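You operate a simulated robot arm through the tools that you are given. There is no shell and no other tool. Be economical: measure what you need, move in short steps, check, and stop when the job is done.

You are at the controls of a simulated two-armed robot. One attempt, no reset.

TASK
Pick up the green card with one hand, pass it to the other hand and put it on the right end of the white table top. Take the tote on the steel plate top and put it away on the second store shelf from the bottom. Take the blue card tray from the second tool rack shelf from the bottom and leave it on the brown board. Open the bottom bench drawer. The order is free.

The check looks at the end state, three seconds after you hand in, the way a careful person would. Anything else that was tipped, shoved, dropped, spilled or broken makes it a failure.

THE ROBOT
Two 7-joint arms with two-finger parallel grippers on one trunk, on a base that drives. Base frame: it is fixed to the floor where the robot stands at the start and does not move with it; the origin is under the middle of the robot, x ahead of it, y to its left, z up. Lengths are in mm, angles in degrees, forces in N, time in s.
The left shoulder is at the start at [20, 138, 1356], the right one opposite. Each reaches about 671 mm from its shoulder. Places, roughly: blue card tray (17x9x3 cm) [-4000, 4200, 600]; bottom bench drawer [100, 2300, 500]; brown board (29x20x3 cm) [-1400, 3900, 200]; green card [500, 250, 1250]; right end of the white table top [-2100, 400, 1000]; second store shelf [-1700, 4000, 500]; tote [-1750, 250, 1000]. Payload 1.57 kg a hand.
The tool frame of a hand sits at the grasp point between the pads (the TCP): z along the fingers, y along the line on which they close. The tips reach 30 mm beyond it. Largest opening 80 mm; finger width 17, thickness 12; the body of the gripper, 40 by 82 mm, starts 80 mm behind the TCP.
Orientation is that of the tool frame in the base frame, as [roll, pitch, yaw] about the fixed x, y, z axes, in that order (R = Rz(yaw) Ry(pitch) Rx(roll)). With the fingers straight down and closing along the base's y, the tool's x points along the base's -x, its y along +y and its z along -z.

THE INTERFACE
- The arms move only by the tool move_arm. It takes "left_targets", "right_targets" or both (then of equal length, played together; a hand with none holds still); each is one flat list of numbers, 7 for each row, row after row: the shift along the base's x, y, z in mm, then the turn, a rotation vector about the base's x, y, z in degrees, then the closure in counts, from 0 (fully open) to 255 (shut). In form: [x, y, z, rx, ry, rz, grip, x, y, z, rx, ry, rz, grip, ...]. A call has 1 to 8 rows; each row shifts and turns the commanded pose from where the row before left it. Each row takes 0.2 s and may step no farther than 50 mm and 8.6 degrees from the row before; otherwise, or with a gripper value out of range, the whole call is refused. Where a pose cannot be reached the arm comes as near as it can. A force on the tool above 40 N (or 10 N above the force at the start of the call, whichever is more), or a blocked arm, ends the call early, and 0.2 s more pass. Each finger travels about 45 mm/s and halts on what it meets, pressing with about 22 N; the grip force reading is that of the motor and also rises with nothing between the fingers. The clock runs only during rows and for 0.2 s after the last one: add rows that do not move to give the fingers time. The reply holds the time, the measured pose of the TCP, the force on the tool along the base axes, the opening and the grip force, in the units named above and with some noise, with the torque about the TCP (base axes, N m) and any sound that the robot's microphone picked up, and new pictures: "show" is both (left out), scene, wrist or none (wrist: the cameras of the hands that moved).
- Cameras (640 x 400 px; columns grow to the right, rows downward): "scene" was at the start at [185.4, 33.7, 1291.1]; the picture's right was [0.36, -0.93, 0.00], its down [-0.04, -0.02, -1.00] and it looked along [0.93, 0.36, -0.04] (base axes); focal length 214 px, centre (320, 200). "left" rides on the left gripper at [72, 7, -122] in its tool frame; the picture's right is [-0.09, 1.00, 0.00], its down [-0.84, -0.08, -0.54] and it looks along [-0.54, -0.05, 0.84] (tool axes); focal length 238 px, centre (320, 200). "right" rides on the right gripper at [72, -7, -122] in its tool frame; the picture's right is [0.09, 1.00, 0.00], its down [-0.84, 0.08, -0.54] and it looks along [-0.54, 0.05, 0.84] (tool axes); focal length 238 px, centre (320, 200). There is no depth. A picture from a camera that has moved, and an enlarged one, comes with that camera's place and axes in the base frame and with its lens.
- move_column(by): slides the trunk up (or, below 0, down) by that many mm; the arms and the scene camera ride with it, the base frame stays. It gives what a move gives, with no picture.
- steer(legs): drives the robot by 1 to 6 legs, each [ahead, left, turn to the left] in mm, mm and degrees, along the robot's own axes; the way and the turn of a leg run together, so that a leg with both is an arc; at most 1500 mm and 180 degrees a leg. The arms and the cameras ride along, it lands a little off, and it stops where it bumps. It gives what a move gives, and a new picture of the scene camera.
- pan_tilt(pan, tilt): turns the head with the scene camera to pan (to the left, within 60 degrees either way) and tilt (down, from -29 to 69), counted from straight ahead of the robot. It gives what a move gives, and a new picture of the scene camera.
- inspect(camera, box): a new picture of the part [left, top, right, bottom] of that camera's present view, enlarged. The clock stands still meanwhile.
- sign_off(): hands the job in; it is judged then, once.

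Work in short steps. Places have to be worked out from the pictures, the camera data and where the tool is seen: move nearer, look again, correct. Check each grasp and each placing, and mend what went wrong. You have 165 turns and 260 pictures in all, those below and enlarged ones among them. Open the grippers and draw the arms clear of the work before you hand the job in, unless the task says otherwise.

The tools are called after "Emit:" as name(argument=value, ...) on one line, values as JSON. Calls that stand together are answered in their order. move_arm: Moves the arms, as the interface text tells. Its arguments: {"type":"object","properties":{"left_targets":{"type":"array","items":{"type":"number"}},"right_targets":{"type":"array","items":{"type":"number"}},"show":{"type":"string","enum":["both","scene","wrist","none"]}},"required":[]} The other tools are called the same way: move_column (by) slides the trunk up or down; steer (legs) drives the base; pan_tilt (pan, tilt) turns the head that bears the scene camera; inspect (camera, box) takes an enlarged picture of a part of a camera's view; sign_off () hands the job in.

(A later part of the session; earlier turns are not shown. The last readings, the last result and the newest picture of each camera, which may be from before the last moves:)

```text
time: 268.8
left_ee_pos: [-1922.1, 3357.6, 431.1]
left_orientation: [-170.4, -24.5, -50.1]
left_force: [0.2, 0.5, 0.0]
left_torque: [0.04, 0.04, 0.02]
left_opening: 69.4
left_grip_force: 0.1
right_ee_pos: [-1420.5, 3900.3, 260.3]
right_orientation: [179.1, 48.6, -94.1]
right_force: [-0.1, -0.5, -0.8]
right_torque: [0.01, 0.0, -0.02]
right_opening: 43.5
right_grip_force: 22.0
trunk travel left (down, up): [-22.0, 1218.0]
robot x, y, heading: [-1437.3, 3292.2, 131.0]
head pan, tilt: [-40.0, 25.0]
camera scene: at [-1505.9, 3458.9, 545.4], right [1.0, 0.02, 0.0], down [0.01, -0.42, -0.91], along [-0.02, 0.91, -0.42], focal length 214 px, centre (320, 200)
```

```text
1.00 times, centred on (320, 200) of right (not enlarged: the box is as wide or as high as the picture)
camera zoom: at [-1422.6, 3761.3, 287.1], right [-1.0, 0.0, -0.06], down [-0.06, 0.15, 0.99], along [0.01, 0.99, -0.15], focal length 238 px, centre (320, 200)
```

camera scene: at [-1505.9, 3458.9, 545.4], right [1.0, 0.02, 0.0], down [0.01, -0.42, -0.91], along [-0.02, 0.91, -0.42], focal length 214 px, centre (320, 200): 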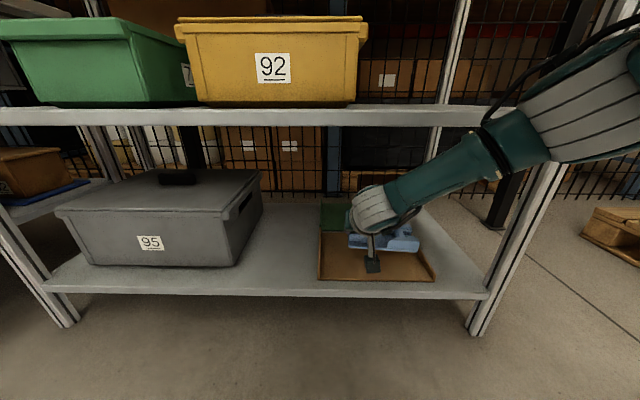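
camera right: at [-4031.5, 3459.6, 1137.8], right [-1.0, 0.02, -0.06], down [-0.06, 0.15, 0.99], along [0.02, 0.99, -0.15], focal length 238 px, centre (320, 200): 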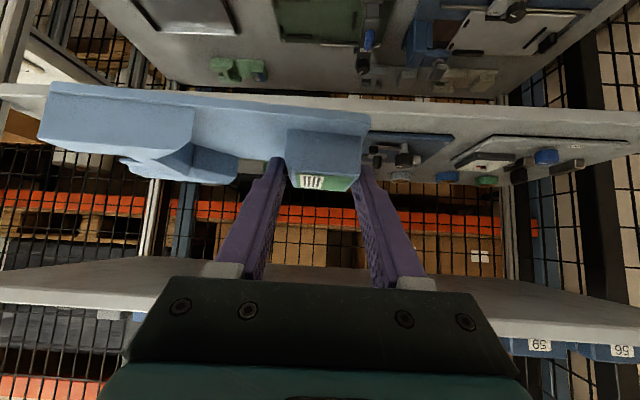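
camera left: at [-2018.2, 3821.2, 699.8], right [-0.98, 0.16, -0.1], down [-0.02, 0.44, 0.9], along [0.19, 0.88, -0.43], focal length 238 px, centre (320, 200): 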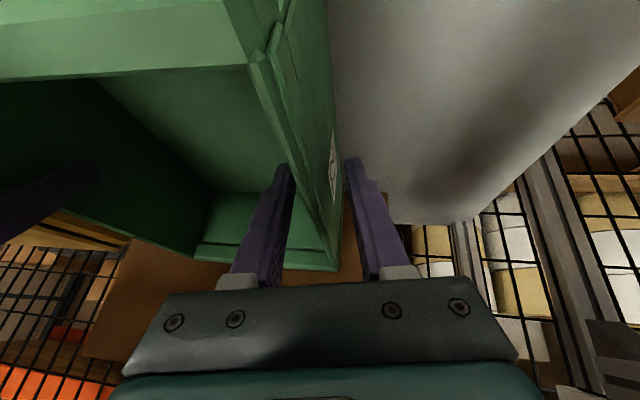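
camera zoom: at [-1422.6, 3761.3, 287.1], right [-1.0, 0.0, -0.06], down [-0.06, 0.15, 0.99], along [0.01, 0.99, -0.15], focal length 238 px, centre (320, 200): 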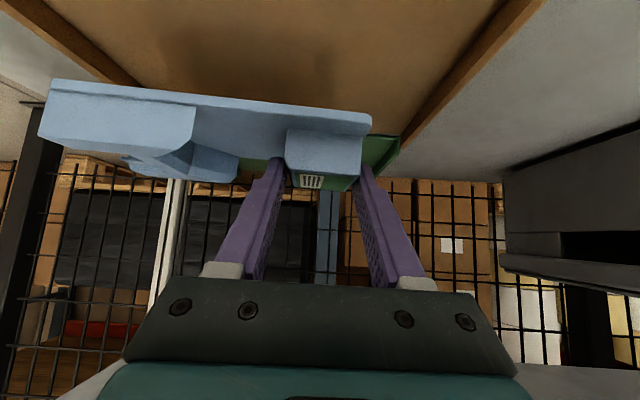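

Board is a shallow tray, x≈−1520…−1250, y≈3833–4035. Shift −14 in x, +8 in y and lower until contact.

Emit:
move_arm(right_targets=[-14, 8, 0, 0, 0, 0, 255, 0, 0, -15, 0, 0, 0, 255, 0, 0, -12, 0, 0, 0, 255, 0, 0, -8, 0, 0, 0, 255, 0, 0, 0, 0, 0, 0, 255], show="both")

```text
time: 270.0
left_ee_pos: [-1921.6, 3360.3, 431.7]
left_orientation: [-170.3, -24.6, -49.9]
left_force: [-0.9, 0.3, -0.9]
left_torque: [0.02, 0.01, -0.04]
left_opening: 69.7
left_grip_force: 0.1
right_ee_pos: [-1434.4, 3911.3, 225.9]
right_orientation: [179.1, 48.6, -94.1]
right_force: [-0.2, -0.2, -0.6]
right_torque: [-0.01, 0.03, 0.04]
right_opening: 43.6
right_grip_force: 21.7
trunk travel left (down, up): [-22.0, 1218.0]
robot x, y, heading: [-1439.7, 3293.1, 131.1]
head pan, tilt: [-40.0, 25.0]
camera scene: at [-1505.5, 3461.2, 545.6], right [1.0, 0.02, 0.0], down [0.01, -0.42, -0.91], along [-0.02, 0.91, -0.42], focal length 214 px, centre (320, 200)
camera right: at [-1436.0, 3772.4, 253.7], right [-1.0, 0.0, -0.06], down [-0.06, 0.15, 0.99], along [0.01, 0.99, -0.15], focal length 238 px, centre (320, 200)
```

scene: 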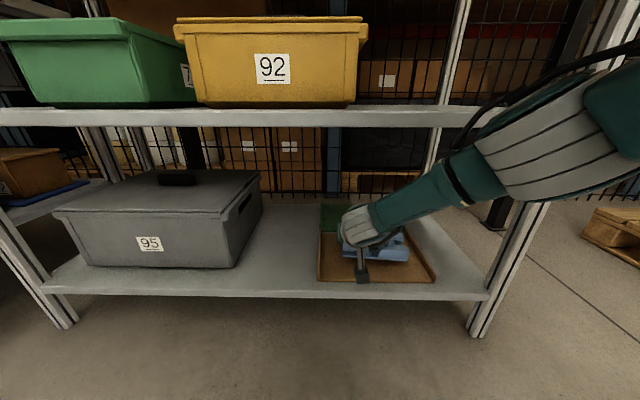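
right: 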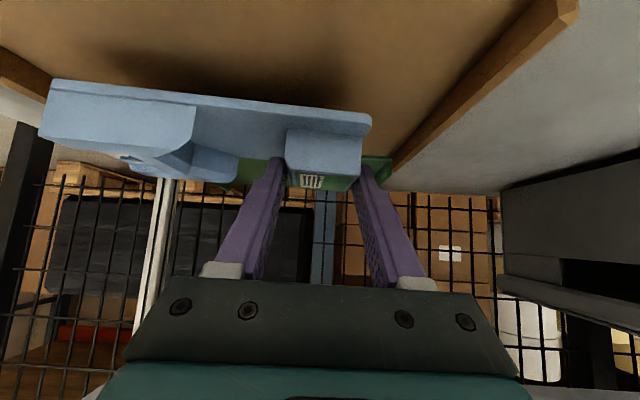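

Continue lowering gently.

Emit:
move_arm(right_targets=[0, 0, -8, 0, 0, 0, 255, 0, 0, -6, 0, 0, 0, 255, 0, 0, -5, 0, 0, 0, 255, 0, 0, -4, 0, 0, 0, 255, 0, 0, 0, 0, 0, 0, 255], show="wrist")

```text
time: 271.2
left_ee_pos: [-1921.9, 3360.4, 430.8]
left_orientation: [-170.3, -24.4, -50.0]
left_force: [-0.5, 0.3, 0.3]
left_torque: [0.03, 0.02, -0.03]
left_opening: 69.8
left_grip_force: 0.1
right_ee_pos: [-1434.4, 3912.0, 203.2]
right_orientation: [179.1, 48.7, -94.1]
right_force: [-0.2, 0.6, -1.1]
right_torque: [-0.01, 0.02, 0.02]
right_opening: 43.4
right_grip_force: 21.7
trunk travel left (down, up): [-22.0, 1218.0]
robot x, y, heading: [-1437.9, 3292.9, 131.4]
head pan, tilt: [-40.0, 25.0]
camera right: at [-1436.3, 3772.8, 230.1], right [-1.0, 0.0, -0.06], down [-0.06, 0.15, 0.99], along [0.01, 0.99, -0.15], focal length 238 px, centre (320, 200)
```

right: 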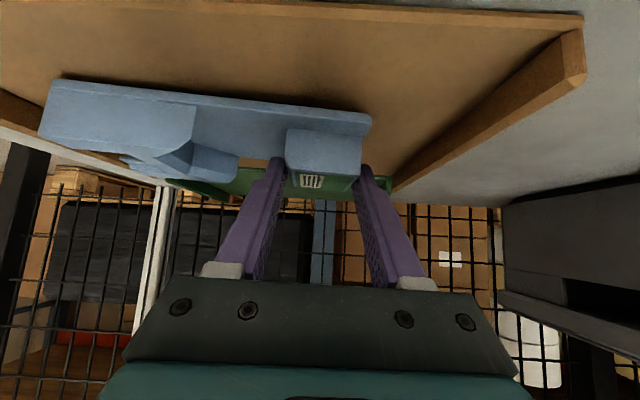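

Shadow is closing in; a little further down.

Emit:
move_arm(right_targets=[0, 0, -4, 0, 0, 0, 255, 0, 0, -4, 0, 0, 0, 255, 0, 0, -3, 0, 0, 0, 255, 0, 0, -3, 0, 0, 0, 255, 0, 0, 0, 0, 0, 0, 255], show="wrist")

```text
time: 272.4
left_ee_pos: [-1922.7, 3361.2, 430.8]
left_orientation: [-170.3, -24.4, -50.1]
left_force: [-0.7, -0.4, 0.1]
left_torque: [-0.01, 0.0, -0.01]
left_opening: 69.6
left_grip_force: 0.1
right_ee_pos: [-1432.7, 3911.1, 199.4]
right_orientation: [179.1, 48.8, -94.1]
right_force: [0.1, 1.3, 2.1]
right_torque: [0.09, -0.23, 0.06]
right_opening: 43.3
right_grip_force: 21.3
right hand out of reach, approached as far as the arm can: row 2, 4
trunk travel left (down, up): [-22.0, 1218.0]
robot x, y, heading: [-1437.4, 3292.8, 131.2]
head pan, tilt: [-40.0, 25.0]
camera right: at [-1435.5, 3771.7, 225.5], right [-1.0, 0.0, -0.06], down [-0.06, 0.15, 0.99], along [0.01, 0.99, -0.15], focal length 238 px, centre (320, 200)
```

right: 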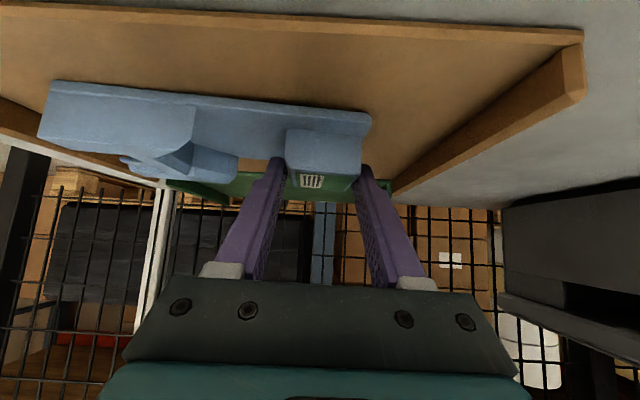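

Light contact begins and the arm is at its limit; lower the trunk 4 mm to seat it.

Emit:
move_column(by=-4)

```text
time: 272.9
left_ee_pos: [-1922.9, 3360.7, 426.8]
left_orientation: [-170.4, -24.4, -50.0]
left_force: [-0.4, -0.2, 0.2]
left_torque: [-0.01, -0.02, 0.04]
left_opening: 69.6
left_grip_force: 0.2
right_ee_pos: [-1434.0, 3911.6, 194.7]
right_orientation: [179.2, 48.9, -94.2]
right_force: [-0.6, -2.0, 8.9]
right_torque: [0.21, -0.2, -0.07]
right_opening: 43.4
right_grip_force: 21.8
trunk travel left (down, up): [-18.0, 1222.0]
robot x, y, heading: [-1439.4, 3292.2, 131.3]
head pan, tilt: [-40.0, 25.0]
```

Contact confirmed (9 N). Open gently to about 60 mm.

Emit:
move_arm(right_targets=[0, 0, 0, 0, 0, 0, 105, 0, 0, 0, 0, 0, 0, 85, 0, 0, 0, 0, 0, 0, 60, 0, 0, 0, 0, 0, 0, 60], show="wrist")

```text
time: 273.9
left_ee_pos: [-1922.3, 3359.6, 426.1]
left_orientation: [-170.2, -24.4, -49.9]
left_force: [0.5, 0.2, 0.0]
left_torque: [-0.02, -0.06, -0.01]
left_opening: 69.6
left_grip_force: 0.0
right_ee_pos: [-1433.1, 3911.0, 194.1]
right_orientation: [179.1, 48.7, -94.3]
right_force: [-0.1, -0.1, 0.8]
right_torque: [0.0, -0.02, 0.0]
right_opening: 61.4
right_grip_force: 0.1
trunk travel left (down, up): [-18.0, 1222.0]
robot x, y, heading: [-1439.3, 3292.2, 131.2]
head pan, tilt: [-40.0, 25.0]
camera right: at [-1435.5, 3771.1, 221.3], right [-1.0, 0.0, -0.06], down [-0.06, 0.15, 0.99], along [0.01, 0.99, -0.15], focal length 238 px, centre (320, 200)
```

right: 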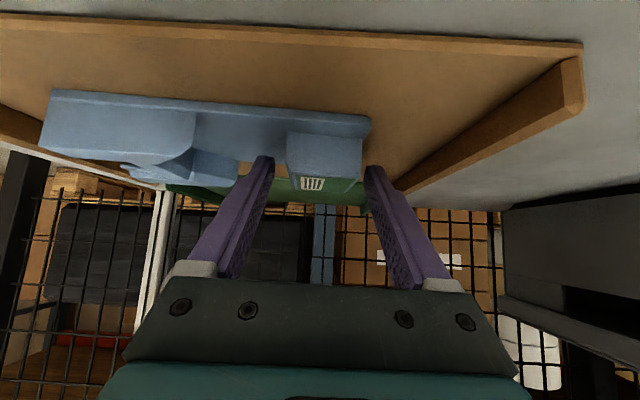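

Released; the tray stands on the board. Raise 50 mm and back straight out.

Emit:
move_column(by=50)

Emit:
steer(legs=[[-226, 198, 0]])

Emit:
inspect(camera="scene", box=[200, 130, 520, 330])

```text
time: 274.8
left_ee_pos: [-1923.0, 3360.6, 475.9]
left_orientation: [-170.3, -24.4, -49.9]
left_force: [-0.2, 0.1, 0.7]
left_torque: [-0.02, 0.02, 0.0]
left_opening: 69.7
left_grip_force: 0.1
right_ee_pos: [-1434.3, 3910.7, 244.0]
right_orientation: [179.1, 48.7, -94.2]
right_force: [0.0, 0.1, -0.1]
right_torque: [0.0, -0.01, -0.05]
right_opening: 61.0
right_grip_force: 0.1
trunk travel left (down, up): [-68.0, 1172.0]
robot x, y, heading: [-1434.0, 3290.5, 131.2]
head pan, tilt: [-40.0, 25.0]
```

```text
time: 276.9
left_ee_pos: [-1923.7, 3060.8, 476.7]
left_orientation: [-170.1, -24.4, -50.2]
left_force: [0.5, 0.5, -0.4]
left_torque: [0.02, 0.0, -0.02]
left_opening: 69.6
left_grip_force: 0.1
right_ee_pos: [-1431.0, 3610.4, 244.9]
right_orientation: [179.1, 48.8, -94.4]
right_force: [-0.9, -1.0, -0.2]
right_torque: [-0.04, -0.02, -0.02]
right_opening: 61.3
right_grip_force: 0.0
trunk travel left (down, up): [-68.0, 1172.0]
robot x, y, heading: [-1437.7, 2990.9, 131.1]
head pan, tilt: [-40.0, 25.0]
camera scene: at [-1505.4, 3161.4, 591.9], right [1.0, 0.02, 0.0], down [0.01, -0.42, -0.91], along [-0.02, 0.91, -0.42], focal length 214 px, centre (320, 200)
```

scene: 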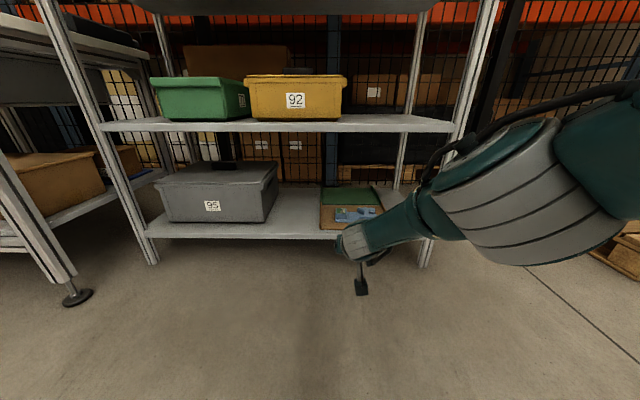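

```text
2.00 times, centred on (360, 230) of scene
camera zoom: at [-1505.4, 3161.4, 591.9], right [1.0, 0.02, 0.0], down [0.01, -0.42, -0.91], along [-0.02, 0.91, -0.42], focal length 429 px, centre (240, 140)
```

zoom: 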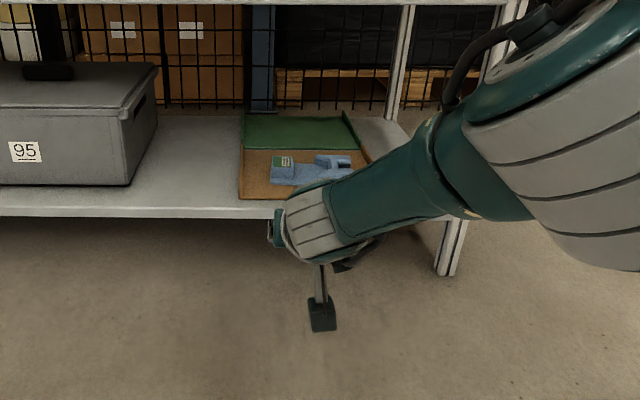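

Blue tray is on the brown board. Next the bottom bench drawer: I turn to face +x and approach, stopping short for a look.

Emit:
steer(legs=[[0, 0, -131], [540, -640, 0]])

Emit:
pan_tilt(pan=0, tilt=5)

```text
time: 285.4
left_ee_pos: [-707.1, 2899.6, 479.9]
left_orientation: [-170.9, -24.5, 178.1]
left_force: [1.1, 0.4, -0.5]
left_torque: [-0.03, 0.01, -0.05]
left_opening: 69.6
left_grip_force: 0.0
right_ee_pos: [-625.5, 2167.8, 239.6]
right_orientation: [178.8, 48.5, 133.5]
right_force: [-0.5, 0.8, -1.1]
right_torque: [0.0, -0.04, 0.03]
right_opening: 61.1
right_grip_force: 0.1
trunk travel left (down, up): [-68.0, 1172.0]
robot x, y, heading: [-1077.9, 2566.4, -0.5]
head pan, tilt: [-40.0, 25.0]
stopped in leg 2: the robot was blocked; the commanded pose is now the measured one
camera scene: at [-910.3, 2523.0, 590.8], right [-0.65, -0.76, -0.01], down [-0.32, 0.29, -0.9], along [0.69, -0.59, -0.43], focal length 214 px, centre (320, 200)
```

scene: 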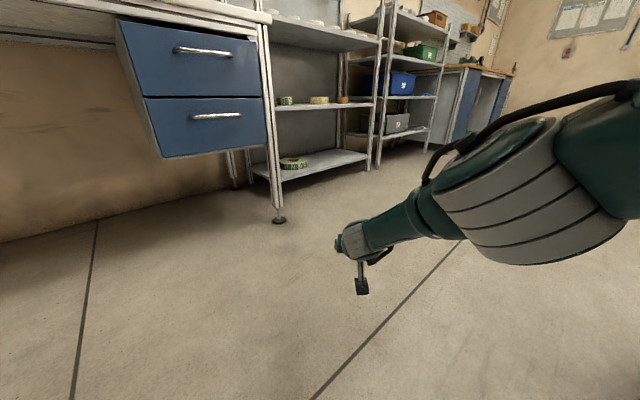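

```text
time: 286.5
left_ee_pos: [-707.6, 2900.1, 480.2]
left_orientation: [-171.1, -24.5, 178.2]
left_force: [-0.4, 0.2, 1.2]
left_torque: [0.0, -0.02, -0.02]
left_opening: 70.0
left_grip_force: 0.1
right_ee_pos: [-626.0, 2168.9, 239.8]
right_orientation: [178.8, 48.4, 133.5]
right_force: [-0.3, 0.0, 0.2]
right_torque: [-0.03, -0.01, 0.02]
right_opening: 61.0
right_grip_force: 0.1
trunk travel left (down, up): [-68.0, 1172.0]
robot x, y, heading: [-1078.4, 2565.5, -0.6]
head pan, tilt: [0.0, 5.0]
camera scene: at [-888.9, 2582.3, 623.9], right [-0.01, -1.0, -0.01], down [-0.09, 0.01, -1.0], along [1.0, -0.01, -0.09], focal length 214 px, centre (320, 200)
```

scene: 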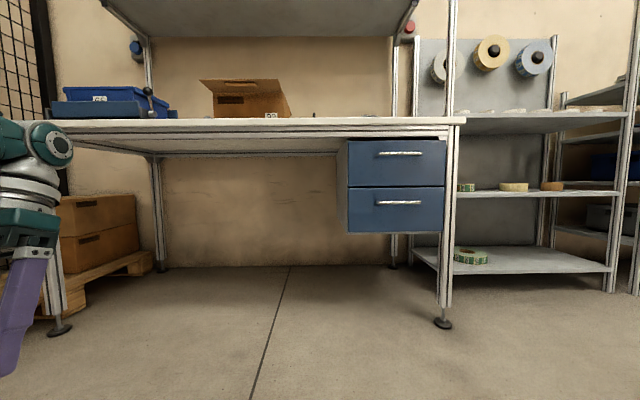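

The base got blocked; let me look to the right/rear for what it touched.

Emit:
pan_tilt(pan=-60, tilt=40)

Emit:
steer(legs=[[0, 40, 0]])

```text
time: 287.8
left_ee_pos: [-709.2, 2900.1, 479.5]
left_orientation: [-171.1, -24.5, 178.1]
left_force: [0.3, -0.2, 0.1]
left_torque: [0.02, -0.01, 0.02]
left_opening: 69.9
left_grip_force: 0.0
right_ee_pos: [-625.5, 2169.0, 239.5]
right_orientation: [178.7, 48.4, 133.5]
right_force: [0.1, -0.1, 0.1]
right_torque: [0.01, 0.01, 0.01]
right_opening: 61.2
right_grip_force: 0.1
trunk travel left (down, up): [-68.0, 1172.0]
robot x, y, heading: [-1075.1, 2572.0, -0.4]
head pan, tilt: [-60.0, 40.0]
camera scene: at [-939.1, 2510.0, 567.4], right [-0.87, -0.49, 0.0], down [-0.32, 0.57, -0.76], along [0.37, -0.66, -0.65], focal length 214 px, centre (320, 200)
```

scene: 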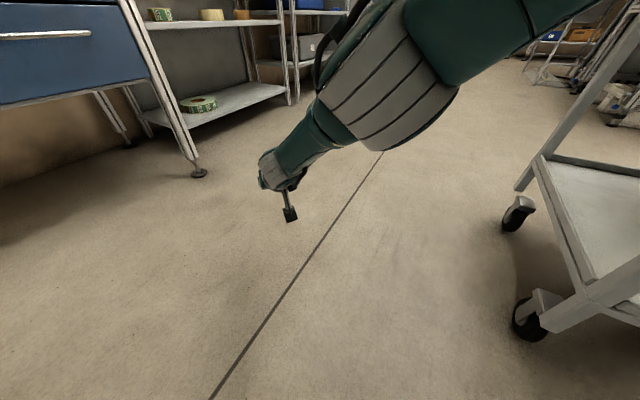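

```text
time: 288.6
left_ee_pos: [-704.6, 2916.0, 474.6]
left_orientation: [-169.9, -24.3, 177.6]
left_force: [0.0, -0.2, -0.8]
left_torque: [0.07, -0.03, -0.03]
left_opening: 69.8
left_grip_force: 0.1
right_ee_pos: [-622.2, 2180.9, 248.9]
right_orientation: [179.6, 49.2, 134.1]
right_force: [-0.6, -1.0, 0.3]
right_torque: [0.08, -0.02, -0.02]
right_opening: 61.3
right_grip_force: 0.0
trunk travel left (down, up): [-68.0, 1172.0]
robot x, y, heading: [-1078.4, 2609.1, -0.7]
head pan, tilt: [-60.0, 40.0]
camera scene: at [-935.8, 2528.3, 568.7], right [-0.87, -0.49, 0.0], down [-0.31, 0.56, -0.77], along [0.38, -0.67, -0.64], focal length 214 px, centre (320, 200)
```

scene: 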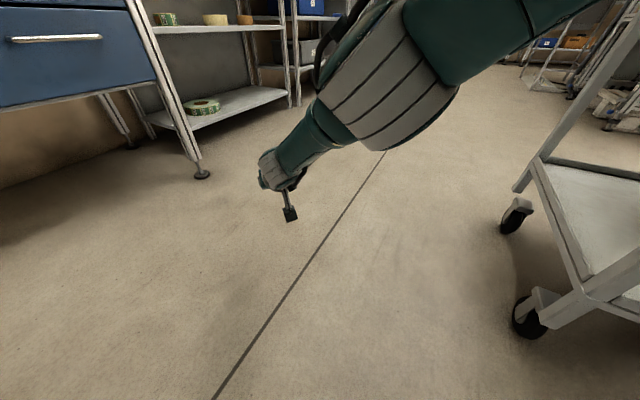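

I suspect the base's rear corner met the cart. I move away to the left and look at the cart again for displacement.

Emit:
steer(legs=[[0, 120, 0.6]])

Emit:
inspect(camera="scene", box=[320, 0, 640, 400])

```text
time: 289.9
left_ee_pos: [-707.3, 3045.5, 476.0]
left_orientation: [-170.1, -24.4, 178.5]
left_force: [0.8, -0.4, 0.4]
left_torque: [0.0, 0.0, -0.01]
left_opening: 69.6
left_grip_force: 0.1
right_ee_pos: [-616.3, 2311.0, 246.7]
right_orientation: [179.5, 49.1, 134.5]
right_force: [0.2, -1.0, -0.3]
right_torque: [-0.02, -0.01, 0.0]
right_opening: 61.2
right_grip_force: 0.0
trunk travel left (down, up): [-68.0, 1172.0]
robot x, y, heading: [-1077.9, 2726.1, -0.1]
head pan, tilt: [-60.0, 40.0]
camera scene: at [-934.4, 2653.9, 568.5], right [-0.87, -0.5, 0.0], down [-0.32, 0.56, -0.77], along [0.38, -0.66, -0.64], focal length 214 px, centre (320, 200)
```

scene: 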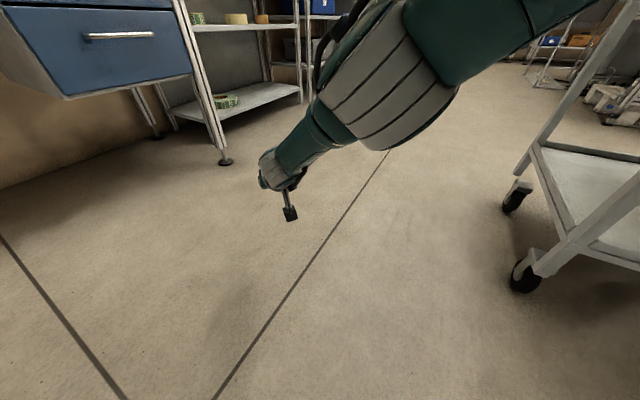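

```text
1.00 times, centred on (480, 200) of scene (not enlarged: the box is as wide or as high as the picture)
camera zoom: at [-934.4, 2653.9, 568.5], right [-0.87, -0.5, 0.0], down [-0.32, 0.56, -0.77], along [0.38, -0.66, -0.64], focal length 214 px, centre (160, 200)
```

zoom: 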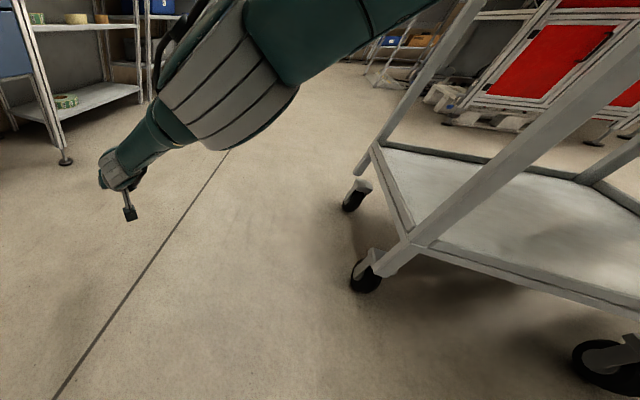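

Cart position agrees with before within noise. Now I reset the right hand straight ahead (yaw back 45°) and raise the trunk for the drawer handle (≈(−10, 2238, 534)).

Emit:
move_column(by=350)

Emit:
move_arm(right_targets=[8, 37, 0, 0, 0, 5.6, 60, 8, 37, 0, 0, 0, 5.6, 60, 8, 37, 0, 0, 0, 5.6, 60, 8, 37, 0, 0, 0, 5.6, 60, 8, 37, 0, 0, 0, 5.6, 60, 8, 37, 0, 0, 0, 5.6, 60, 8, 37, 0, 0, 0, 5.6, 60, 8, 37, 0, 0, 0, 5.6, 60], show="none")

Emit:
steer(legs=[[330, 0, 0], [0, -400, 0]])

Emit:
pan_tilt(pan=0, tilt=25)

```text
time: 293.3
left_ee_pos: [-706.9, 3047.8, 826.7]
left_orientation: [-170.2, -24.4, 178.5]
left_force: [-0.6, 0.3, 0.3]
left_torque: [0.02, 0.0, 0.02]
left_opening: 69.8
left_grip_force: 0.0
right_ee_pos: [-617.0, 2314.5, 595.0]
right_orientation: [179.3, 49.1, 134.5]
right_force: [0.4, 0.5, 0.1]
right_torque: [-0.02, 0.0, -0.02]
right_opening: 61.5
right_grip_force: 0.1
trunk travel left (down, up): [-418.0, 822.0]
robot x, y, heading: [-1079.6, 2728.8, 0.2]
head pan, tilt: [-60.0, 40.0]
```

```text
time: 295.1
left_ee_pos: [-707.1, 3046.9, 827.2]
left_orientation: [-170.2, -24.2, 178.5]
left_force: [0.1, 0.0, -0.4]
left_torque: [0.01, -0.01, 0.02]
left_opening: 69.6
left_grip_force: 0.1
right_ee_pos: [-554.7, 2612.6, 608.8]
right_orientation: [179.4, 49.1, 179.5]
right_force: [0.5, 0.6, -0.6]
right_torque: [-0.02, 0.0, 0.0]
right_opening: 61.1
right_grip_force: 0.0
right hand out of reach, approached as far as the arm can: row 8
trunk travel left (down, up): [-418.0, 822.0]
robot x, y, heading: [-1078.2, 2727.1, -0.2]
head pan, tilt: [-60.0, 40.0]
```

```text
time: 299.4
left_ee_pos: [-368.2, 2649.2, 828.4]
left_orientation: [-170.2, -24.4, 178.6]
left_force: [0.1, -0.4, 0.0]
left_torque: [0.0, 0.01, -0.02]
left_opening: 69.6
left_grip_force: 0.0
right_ee_pos: [-214.9, 2215.8, 608.9]
right_orientation: [179.3, 49.0, 179.5]
right_force: [0.3, 0.1, -0.4]
right_torque: [-0.02, 0.0, 0.03]
right_opening: 61.1
right_grip_force: 0.1
trunk travel left (down, up): [-418.0, 822.0]
robot x, y, heading: [-737.6, 2330.6, 0.1]
head pan, tilt: [-60.0, 40.0]
camera scene: at [-595.0, 2258.2, 918.4], right [-0.87, -0.5, 0.0], down [-0.32, 0.56, -0.77], along [0.38, -0.66, -0.64], focal length 214 px, centre (320, 200)
```

scene: 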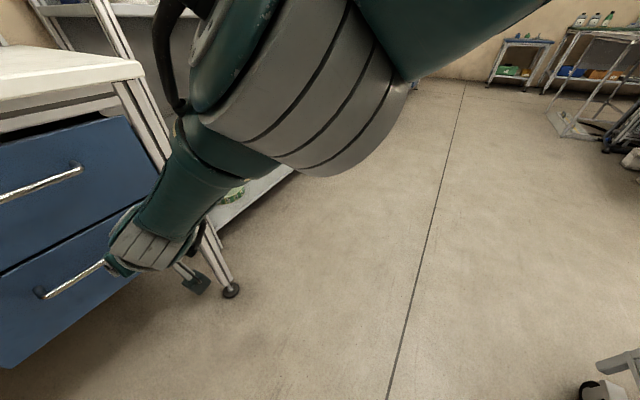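

```text
time: 300.7
left_ee_pos: [-368.8, 2650.5, 826.8]
left_orientation: [-170.2, -24.4, 178.6]
left_force: [-0.2, -0.1, 0.2]
left_torque: [0.02, 0.01, 0.0]
left_opening: 69.8
left_grip_force: 0.0
right_ee_pos: [-216.0, 2214.6, 608.9]
right_orientation: [179.4, 49.1, 179.4]
right_force: [-0.5, 0.2, -0.1]
right_torque: [-0.04, 0.02, 0.0]
right_opening: 61.4
right_grip_force: 0.1
trunk travel left (down, up): [-418.0, 822.0]
robot x, y, heading: [-736.4, 2329.3, -0.1]
head pan, tilt: [0.0, 25.0]
camera scene: at [-545.5, 2332.0, 941.7], right [0.0, -1.0, 0.0], down [-0.42, 0.0, -0.91], along [0.91, 0.0, -0.42], focal length 214 px, centre (320, 200)
```

scene: 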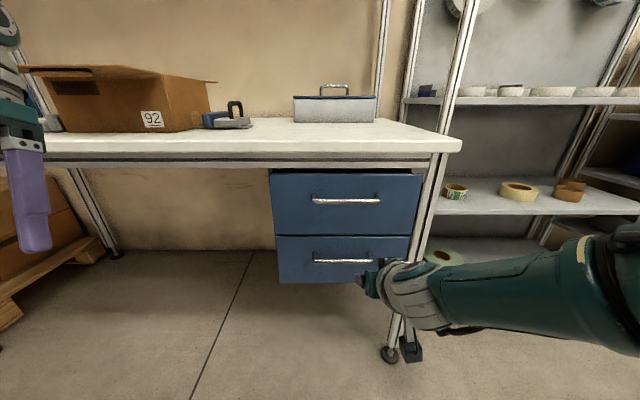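

Handles visible. Look with the right wrist camera.

Emit:
inspect(camera="right", box=[0, 0, 640, 400])

```text
1.00 times, centred on (320, 200) of right (not enlarged: the box is as wide or as high as the picture)
camera zoom: at [-355.3, 2209.0, 635.2], right [-0.06, 1.0, -0.06], down [0.14, 0.07, 0.99], along [0.99, 0.05, -0.14], focal length 238 px, centre (320, 200)
```

zoom: 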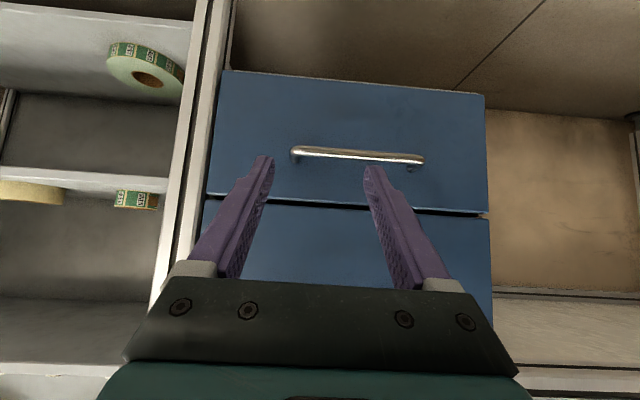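

Triangulated: the lower handle is at about (−79, 2267, 540), ~160 mm long in y. Zoom to judge the gap behind it.

Emit:
inspect(camera="right", box=[270, 120, 450, 210])

Emit:
inspect(camera="scene", box=[260, 160, 440, 290])

```text
3.56 times, centred on (360, 165) of right
camera zoom: at [-355.3, 2209.0, 635.2], right [-0.06, 1.0, -0.06], down [0.14, 0.07, 0.99], along [0.99, 0.05, -0.14], focal length 848 px, centre (178, 324)
```

zoom: 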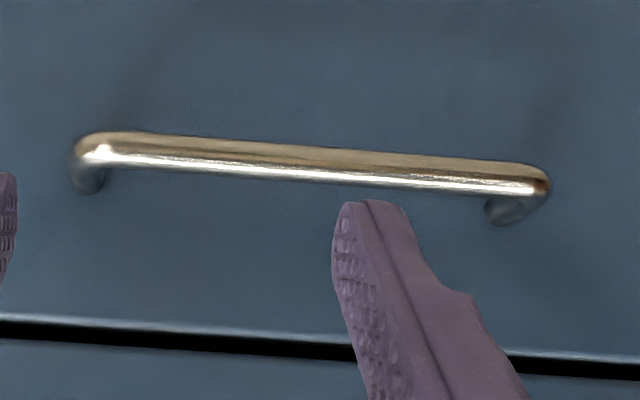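

```text
3.08 times, centred on (350, 225) of scene
camera zoom: at [-545.5, 2332.0, 941.7], right [0.0, -1.0, 0.0], down [-0.42, 0.0, -0.91], along [0.91, 0.0, -0.42], focal length 660 px, centre (228, 123)
```

zoom: 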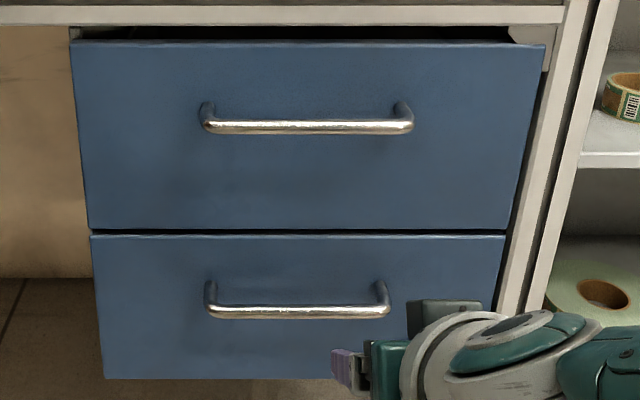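

Standoff is ~40 mm with ~33 mm gap—enough to hook the fingers behind the bar. I steepen the right hand by 24°, narrow fingers, and align y.

Emit:
move_arm(right_targets=[0, 0, 0, 0, 8, 0, 120, 0, 0, 0, 0, 8, 0, 120, 0, 0, 0, 0, 8, 0, 120, 0, 0, 0, 0, 0, 0, 120], show="none")

Emit:
steer(legs=[[60, 50, 0]])

Emit:
inspect(camera="right", box=[0, 0, 640, 400])

```text
time: 301.7
left_ee_pos: [-368.6, 2649.8, 826.5]
left_orientation: [-170.3, -24.4, 178.6]
left_force: [0.3, -0.9, -0.1]
left_torque: [0.03, 0.03, -0.05]
left_opening: 69.9
left_grip_force: 0.1
right_ee_pos: [-234.8, 2205.3, 619.6]
right_orientation: [179.9, 26.2, 179.6]
right_force: [0.0, 1.0, -0.2]
right_torque: [-0.02, 0.0, -0.05]
right_opening: 42.3
right_grip_force: 0.1
right hand out of reach, approached as far as the arm can: row 2, 3
trunk travel left (down, up): [-418.0, 822.0]
robot x, y, heading: [-736.5, 2331.6, -0.3]
head pan, tilt: [0.0, 25.0]
```

```text
time: 302.8
left_ee_pos: [-310.1, 2700.5, 828.2]
left_orientation: [-170.3, -24.5, 178.6]
left_force: [0.7, 0.3, -0.2]
left_torque: [0.01, 0.0, -0.05]
left_opening: 69.6
left_grip_force: 0.2
right_ee_pos: [-175.7, 2256.1, 620.2]
right_orientation: [179.9, 26.3, 179.6]
right_force: [1.1, -0.1, -0.2]
right_torque: [0.0, 0.01, -0.03]
right_opening: 42.3
right_grip_force: 0.1
trunk travel left (down, up): [-418.0, 822.0]
robot x, y, heading: [-679.9, 2382.4, 0.1]
head pan, tilt: [0.0, 25.0]
camera scene: at [-486.3, 2382.4, 941.7], right [0.0, -1.0, 0.0], down [-0.42, 0.0, -0.91], along [0.91, 0.0, -0.42], focal length 214 px, centre (320, 200)
```

scene: 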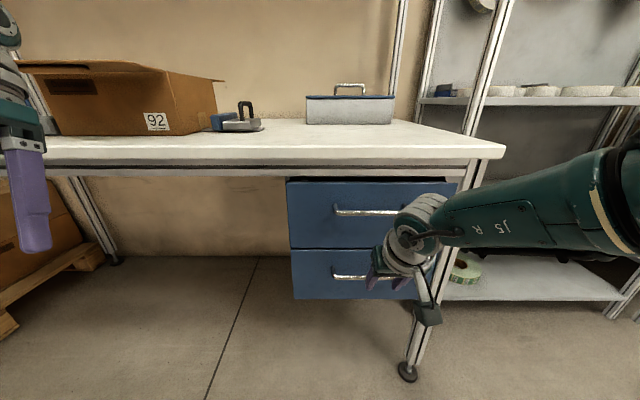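

```text
1.00 times, centred on (320, 200) of right (not enlarged: the box is as wide or as high as the picture)
camera zoom: at [-294.2, 2249.8, 698.6], right [-0.08, 1.0, -0.04], down [0.51, 0.07, 0.86], along [0.86, 0.05, -0.52], focal length 238 px, centre (320, 200)
```

zoom: 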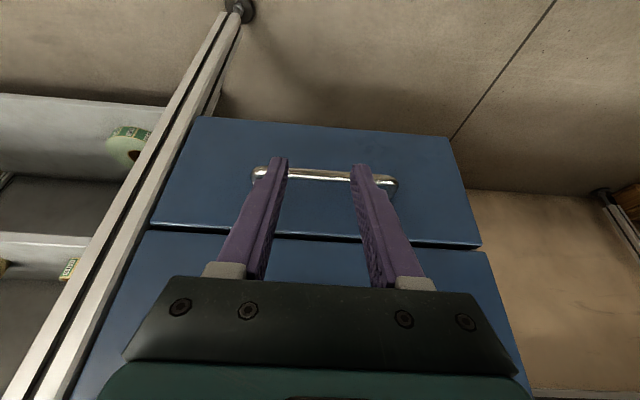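

Handle confirmed at (−79, 2268, 537). Drive 105 mm ahead at this height (tips above the bar).

Emit:
steer(legs=[[107, 8, 0]])

Emit:
inspect(camera="right", box=[160, 100, 480, 300])

```text
time: 304.0
left_ee_pos: [-208.4, 2706.5, 826.9]
left_orientation: [-170.3, -24.4, 178.6]
left_force: [0.2, -0.2, -0.3]
left_torque: [0.0, -0.05, -0.02]
left_opening: 69.8
left_grip_force: 0.1
right_ee_pos: [-80.5, 2264.7, 613.7]
right_orientation: [180.0, 25.0, 179.9]
right_force: [-5.4, -1.0, -1.3]
right_torque: [0.02, -0.51, 0.07]
right_opening: 42.3
right_grip_force: 0.1
trunk travel left (down, up): [-418.0, 822.0]
robot x, y, heading: [-577.2, 2387.1, -0.1]
head pan, tilt: [0.0, 25.0]
stopped in leg 1: the force on the tool passed its limit at 47 N (the readings are from after the stop); the commanded pose is now the measured one
camera scene: at [-385.0, 2390.0, 941.5], right [0.0, -1.0, 0.0], down [-0.42, 0.0, -0.91], along [0.91, 0.0, -0.42], focal length 214 px, centre (320, 200)
```

scene: 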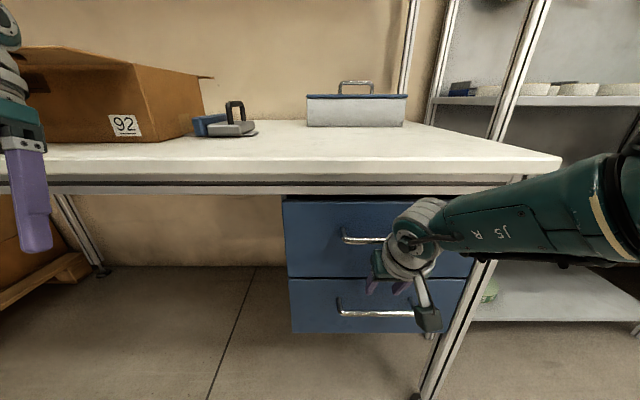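

```text
2.00 times, centred on (320, 200) of right
camera zoom: at [-198.1, 2258.3, 694.5], right [-0.08, 1.0, -0.04], down [0.53, 0.08, 0.85], along [0.84, 0.05, -0.53], focal length 477 px, centre (320, 200)
```

zoom: 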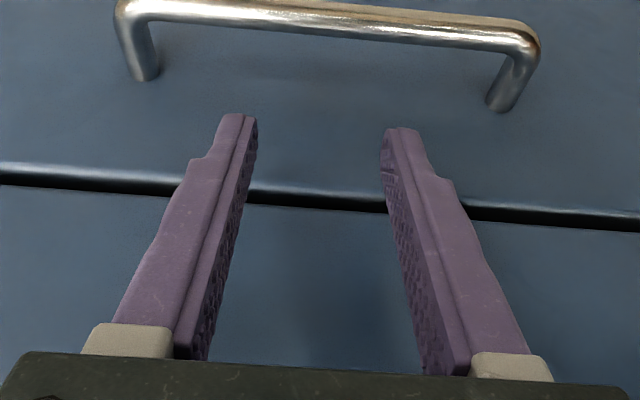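

The torque says the contact was ~95 mm above the TCP: the gripper body met the upper handle. I back 6 mm, lower 28 mm, then go forward (the hand then clears the upper bar).

Emit:
move_arm(right_targets=[-8, 0, 0, 0, 0, 0, 120, 0, 0, -14, 0, -2, 0, 120, 0, 0, -14, 0, -2, 0, 120, 0, 0, 0, 0, 0, 0, 120], show="wrist")

```text
time: 305.0
left_ee_pos: [-207.0, 2707.3, 828.1]
left_orientation: [-170.2, -24.2, 178.6]
left_force: [-0.5, -0.7, 0.2]
left_torque: [0.03, 0.02, -0.02]
left_opening: 69.6
left_grip_force: 0.1
right_ee_pos: [-87.1, 2264.3, 585.1]
right_orientation: [179.9, 29.3, 179.9]
right_force: [0.7, 0.4, 0.2]
right_torque: [-0.01, -0.03, 0.0]
right_opening: 42.3
right_grip_force: 0.1
trunk travel left (down, up): [-418.0, 822.0]
robot x, y, heading: [-577.2, 2385.2, -0.1]
head pan, tilt: [0.0, 25.0]
camera right: at [-209.9, 2257.2, 658.3], right [-0.08, 1.0, -0.05], down [0.46, 0.08, 0.88], along [0.88, 0.05, -0.47], focal length 238 px, centre (320, 200)
```

right: 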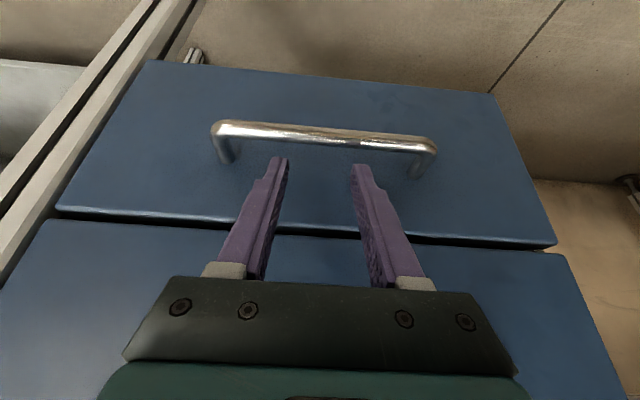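

Bar at (−84, 538). Move forward 16 mm, then down 25 mm behind the bar.

Emit:
move_arm(right_targets=[8, 0, 0, 0, 0, 0, 120, 8, 0, 0, 0, 0, 0, 120, 0, 0, -8, 0, 0, 0, 120, 0, 0, -9, 0, 0, 0, 120, 0, 0, -8, 0, 0, 0, 120, 0, 0, 0, 0, 0, 0, 120], show="both")

```text
time: 306.4
left_ee_pos: [-206.8, 2707.4, 826.4]
left_orientation: [-170.3, -24.3, 178.5]
left_force: [0.0, 0.7, 0.5]
left_torque: [-0.01, 0.02, 0.02]
left_opening: 69.5
left_grip_force: 0.0
right_ee_pos: [-87.5, 2263.6, 587.4]
right_orientation: [180.0, 29.3, 179.9]
right_force: [-0.3, 0.6, 0.7]
right_torque: [-0.03, -0.02, -0.02]
right_opening: 42.1
right_grip_force: 0.0
right hand out of reach, approached as far as the arm can: row 1, 2, 3, 4, 5
trunk travel left (down, up): [-418.0, 822.0]
robot x, y, heading: [-572.2, 2387.3, 0.0]
head pan, tilt: [0.0, 25.0]
camera scene: at [-383.7, 2390.1, 941.7], right [0.0, -1.0, 0.0], down [-0.42, 0.0, -0.91], along [0.91, 0.0, -0.42], focal length 214 px, centre (320, 200)
camera right: at [-209.9, 2257.4, 658.4], right [-0.08, 1.0, -0.04], down [0.47, 0.08, 0.88], along [0.88, 0.05, -0.47], focal length 238 px, centre (320, 200)
```

scene: 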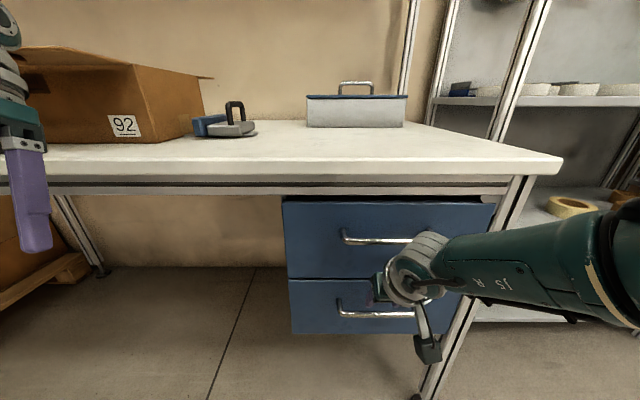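
right: 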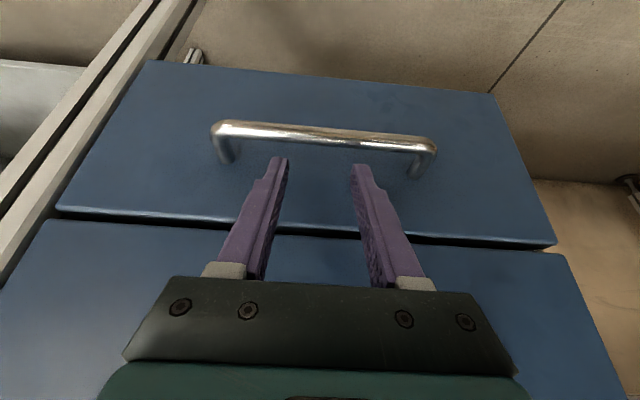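

Arm limit; use base +16 mm and trunk −25 mm instead.

Emit:
steer(legs=[[16, 0, 0]])

Emit:
move_column(by=-14)

Emit:
inspect(camera="right", box=[160, 50, 480, 250])

```text
time: 307.2
left_ee_pos: [-190.8, 2706.8, 827.7]
left_orientation: [-170.1, -24.3, 178.7]
left_force: [0.1, -0.1, 0.5]
left_torque: [0.02, 0.02, 0.04]
left_opening: 69.7
left_grip_force: 0.0
right_ee_pos: [-72.7, 2265.0, 586.0]
right_orientation: [-179.9, 29.3, 179.9]
right_force: [0.0, -0.4, 0.1]
right_torque: [-0.01, 0.01, 0.0]
right_opening: 42.4
right_grip_force: 0.1
trunk travel left (down, up): [-418.0, 822.0]
robot x, y, heading: [-555.5, 2386.4, 0.1]
head pan, tilt: [0.0, 25.0]
camera scene: at [-367.6, 2390.2, 941.7], right [0.0, -1.0, 0.0], down [-0.42, 0.0, -0.91], along [0.91, 0.0, -0.42], focal length 214 px, centre (320, 200)
```

scene: 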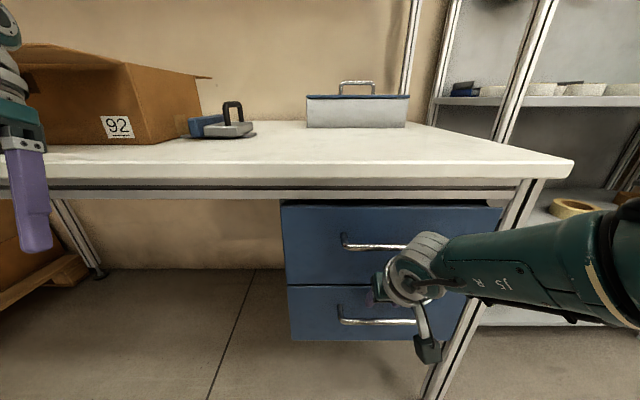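

```text
time: 307.8
left_ee_pos: [-191.8, 2707.9, 814.0]
left_orientation: [-170.3, -24.4, 178.6]
left_force: [0.4, -0.4, -0.5]
left_torque: [-0.02, 0.01, -0.01]
left_opening: 69.8
left_grip_force: 0.2
right_ee_pos: [-72.0, 2263.5, 572.3]
right_orientation: [-180.0, 29.3, 179.9]
right_force: [-0.3, -0.2, 0.4]
right_torque: [0.0, 0.04, 0.0]
right_opening: 42.3
right_grip_force: 0.1
trunk travel left (down, up): [-404.0, 836.0]
robot x, y, heading: [-558.6, 2387.0, 0.3]
head pan, tilt: [0.0, 25.0]
```

```text
2.00 times, centred on (320, 150) of right
camera zoom: at [-194.1, 2257.5, 644.3], right [-0.08, 1.0, -0.04], down [0.47, 0.08, 0.88], along [0.88, 0.05, -0.47], focal length 477 px, centre (320, 300)
```

zoom: 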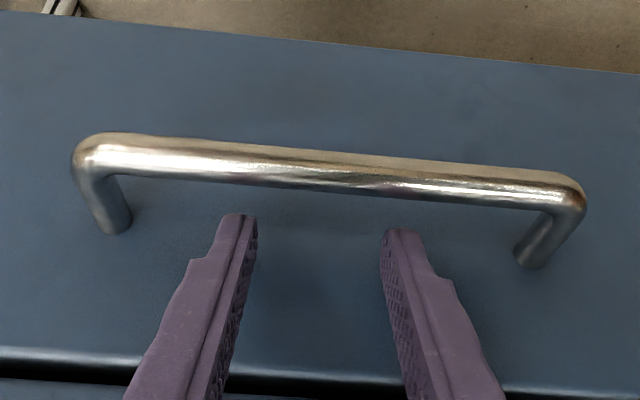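

Tips are just behind/above the bar. Lower another 14 mm and check that the bar passes in front of the fingertips.

Emit:
move_column(by=-14)

Emit:
inspect(camera="right", box=[160, 50, 480, 250])

```text
time: 308.4
left_ee_pos: [-189.8, 2708.3, 798.9]
left_orientation: [-170.2, -24.4, 178.6]
left_force: [-0.4, 0.3, 0.1]
left_torque: [-0.03, 0.02, -0.04]
left_opening: 69.6
left_grip_force: 0.0
right_ee_pos: [-70.9, 2263.7, 558.4]
right_orientation: [-180.0, 29.4, 179.9]
right_force: [-0.4, 0.9, -0.3]
right_torque: [-0.02, -0.01, 0.02]
right_opening: 42.2
right_grip_force: 0.0
trunk travel left (down, up): [-390.0, 850.0]
robot x, y, heading: [-558.7, 2389.8, -0.0]
head pan, tilt: [0.0, 25.0]
```

```text
2.00 times, centred on (320, 150) of right
camera zoom: at [-194.0, 2257.5, 630.4], right [-0.08, 1.0, -0.04], down [0.47, 0.08, 0.88], along [0.88, 0.05, -0.47], focal length 477 px, centre (320, 300)
```

zoom: 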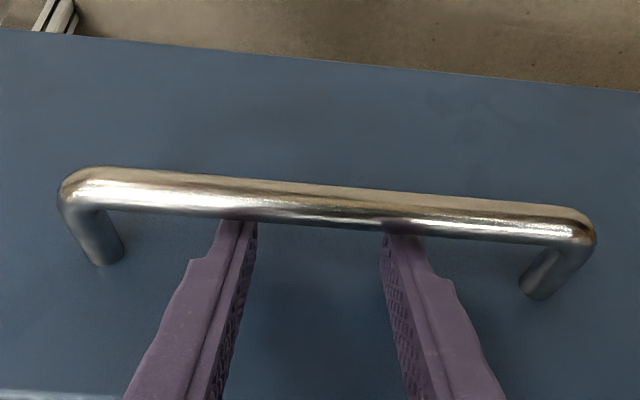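

The bar now hides the tips — hooked. Lower 9 mm more, then pull back 60 mm with the base.

Emit:
move_column(by=-9)

Emit:
steer(legs=[[-50, 0, 0]])

Emit:
inspect(camera="right", box=[80, 0, 560, 300])

```text
time: 309.0
left_ee_pos: [-190.0, 2706.3, 789.6]
left_orientation: [-170.2, -24.3, 178.6]
left_force: [0.0, 0.0, -0.4]
left_torque: [-0.01, -0.03, 0.04]
left_opening: 69.6
left_grip_force: 0.0
right_ee_pos: [-71.6, 2263.1, 549.3]
right_orientation: [-179.9, 29.1, 179.9]
right_force: [1.0, -1.4, 4.3]
right_torque: [-0.11, -0.05, 0.02]
right_opening: 42.4
right_grip_force: 0.1
trunk travel left (down, up): [-381.0, 859.0]
robot x, y, heading: [-559.6, 2391.5, 0.2]
head pan, tilt: [0.0, 25.0]
```

```text
time: 309.9
left_ee_pos: [-239.4, 2708.0, 790.8]
left_orientation: [-170.2, -24.3, 178.6]
left_force: [0.4, 0.3, -0.2]
left_torque: [-0.05, 0.02, -0.02]
left_opening: 69.5
left_grip_force: 0.1
right_ee_pos: [-117.5, 2264.7, 549.3]
right_orientation: [180.0, 29.5, 180.0]
right_force: [-1.4, 0.8, 8.8]
right_torque: [-0.2, -0.24, 0.0]
right_opening: 42.1
right_grip_force: 0.0
trunk travel left (down, up): [-381.0, 859.0]
robot x, y, heading: [-609.5, 2383.8, 0.0]
head pan, tilt: [0.0, 25.0]
camera scene: at [-415.8, 2390.1, 904.9], right [0.0, -1.0, 0.0], down [-0.42, 0.0, -0.91], along [0.91, 0.0, -0.42], focal length 214 px, centre (320, 200)
```

scene: 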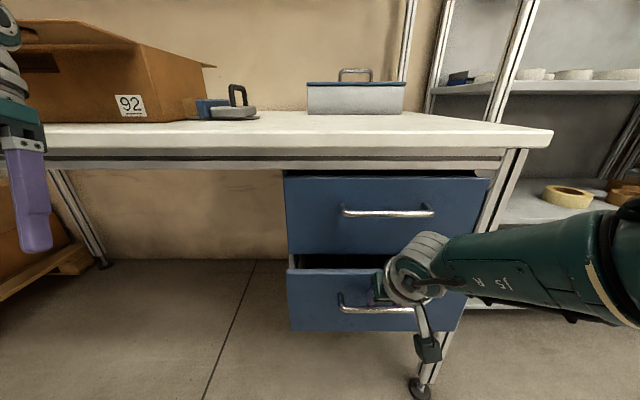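

```text
1.33 times, centred on (320, 150) of right
camera zoom: at [-241.2, 2257.3, 622.1], right [-0.08, 1.0, -0.05], down [0.46, 0.08, 0.88], along [0.88, 0.05, -0.47], focal length 318 px, centre (320, 267)
```

zoom: 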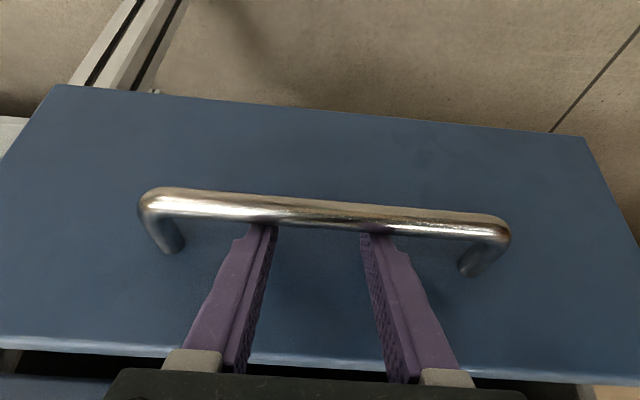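

The drawer is opening. Pull further 130 mm.

Emit:
steer(legs=[[-130, 0, 0]])

Emit:
inspect(camera="right", box=[80, 0, 560, 300])

```text
time: 311.2
left_ee_pos: [-371.8, 2707.4, 789.4]
left_orientation: [-170.2, -24.3, 178.8]
left_force: [0.1, -0.5, -0.7]
left_torque: [-0.01, 0.03, -0.01]
left_opening: 69.7
left_grip_force: 0.0
right_ee_pos: [-250.8, 2265.5, 551.1]
right_orientation: [179.9, 29.4, -180.0]
right_force: [0.5, -0.2, 1.4]
right_torque: [0.03, 0.05, -0.02]
right_opening: 42.2
right_grip_force: 0.0
trunk travel left (down, up): [-381.0, 859.0]
robot x, y, heading: [-738.5, 2388.2, 0.3]
head pan, tilt: [0.0, 25.0]
camera scene: at [-548.6, 2390.2, 904.8], right [0.01, -1.0, 0.0], down [-0.42, 0.0, -0.91], along [0.91, 0.01, -0.42], focal length 214 px, centre (320, 200)
```

scene: 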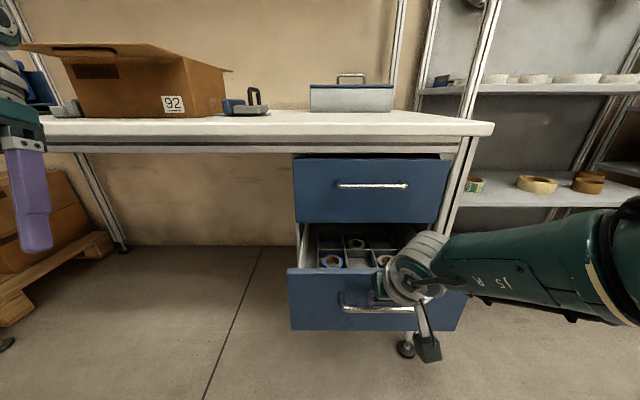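

```text
1.33 times, centred on (320, 150) of right
camera zoom: at [-373.2, 2257.8, 622.3], right [-0.08, 1.0, -0.05], down [0.46, 0.08, 0.88], along [0.88, 0.05, -0.47], focal length 318 px, centre (320, 267)
```

zoom: 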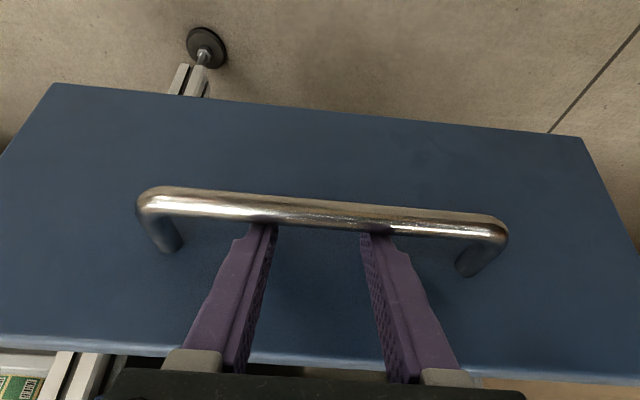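

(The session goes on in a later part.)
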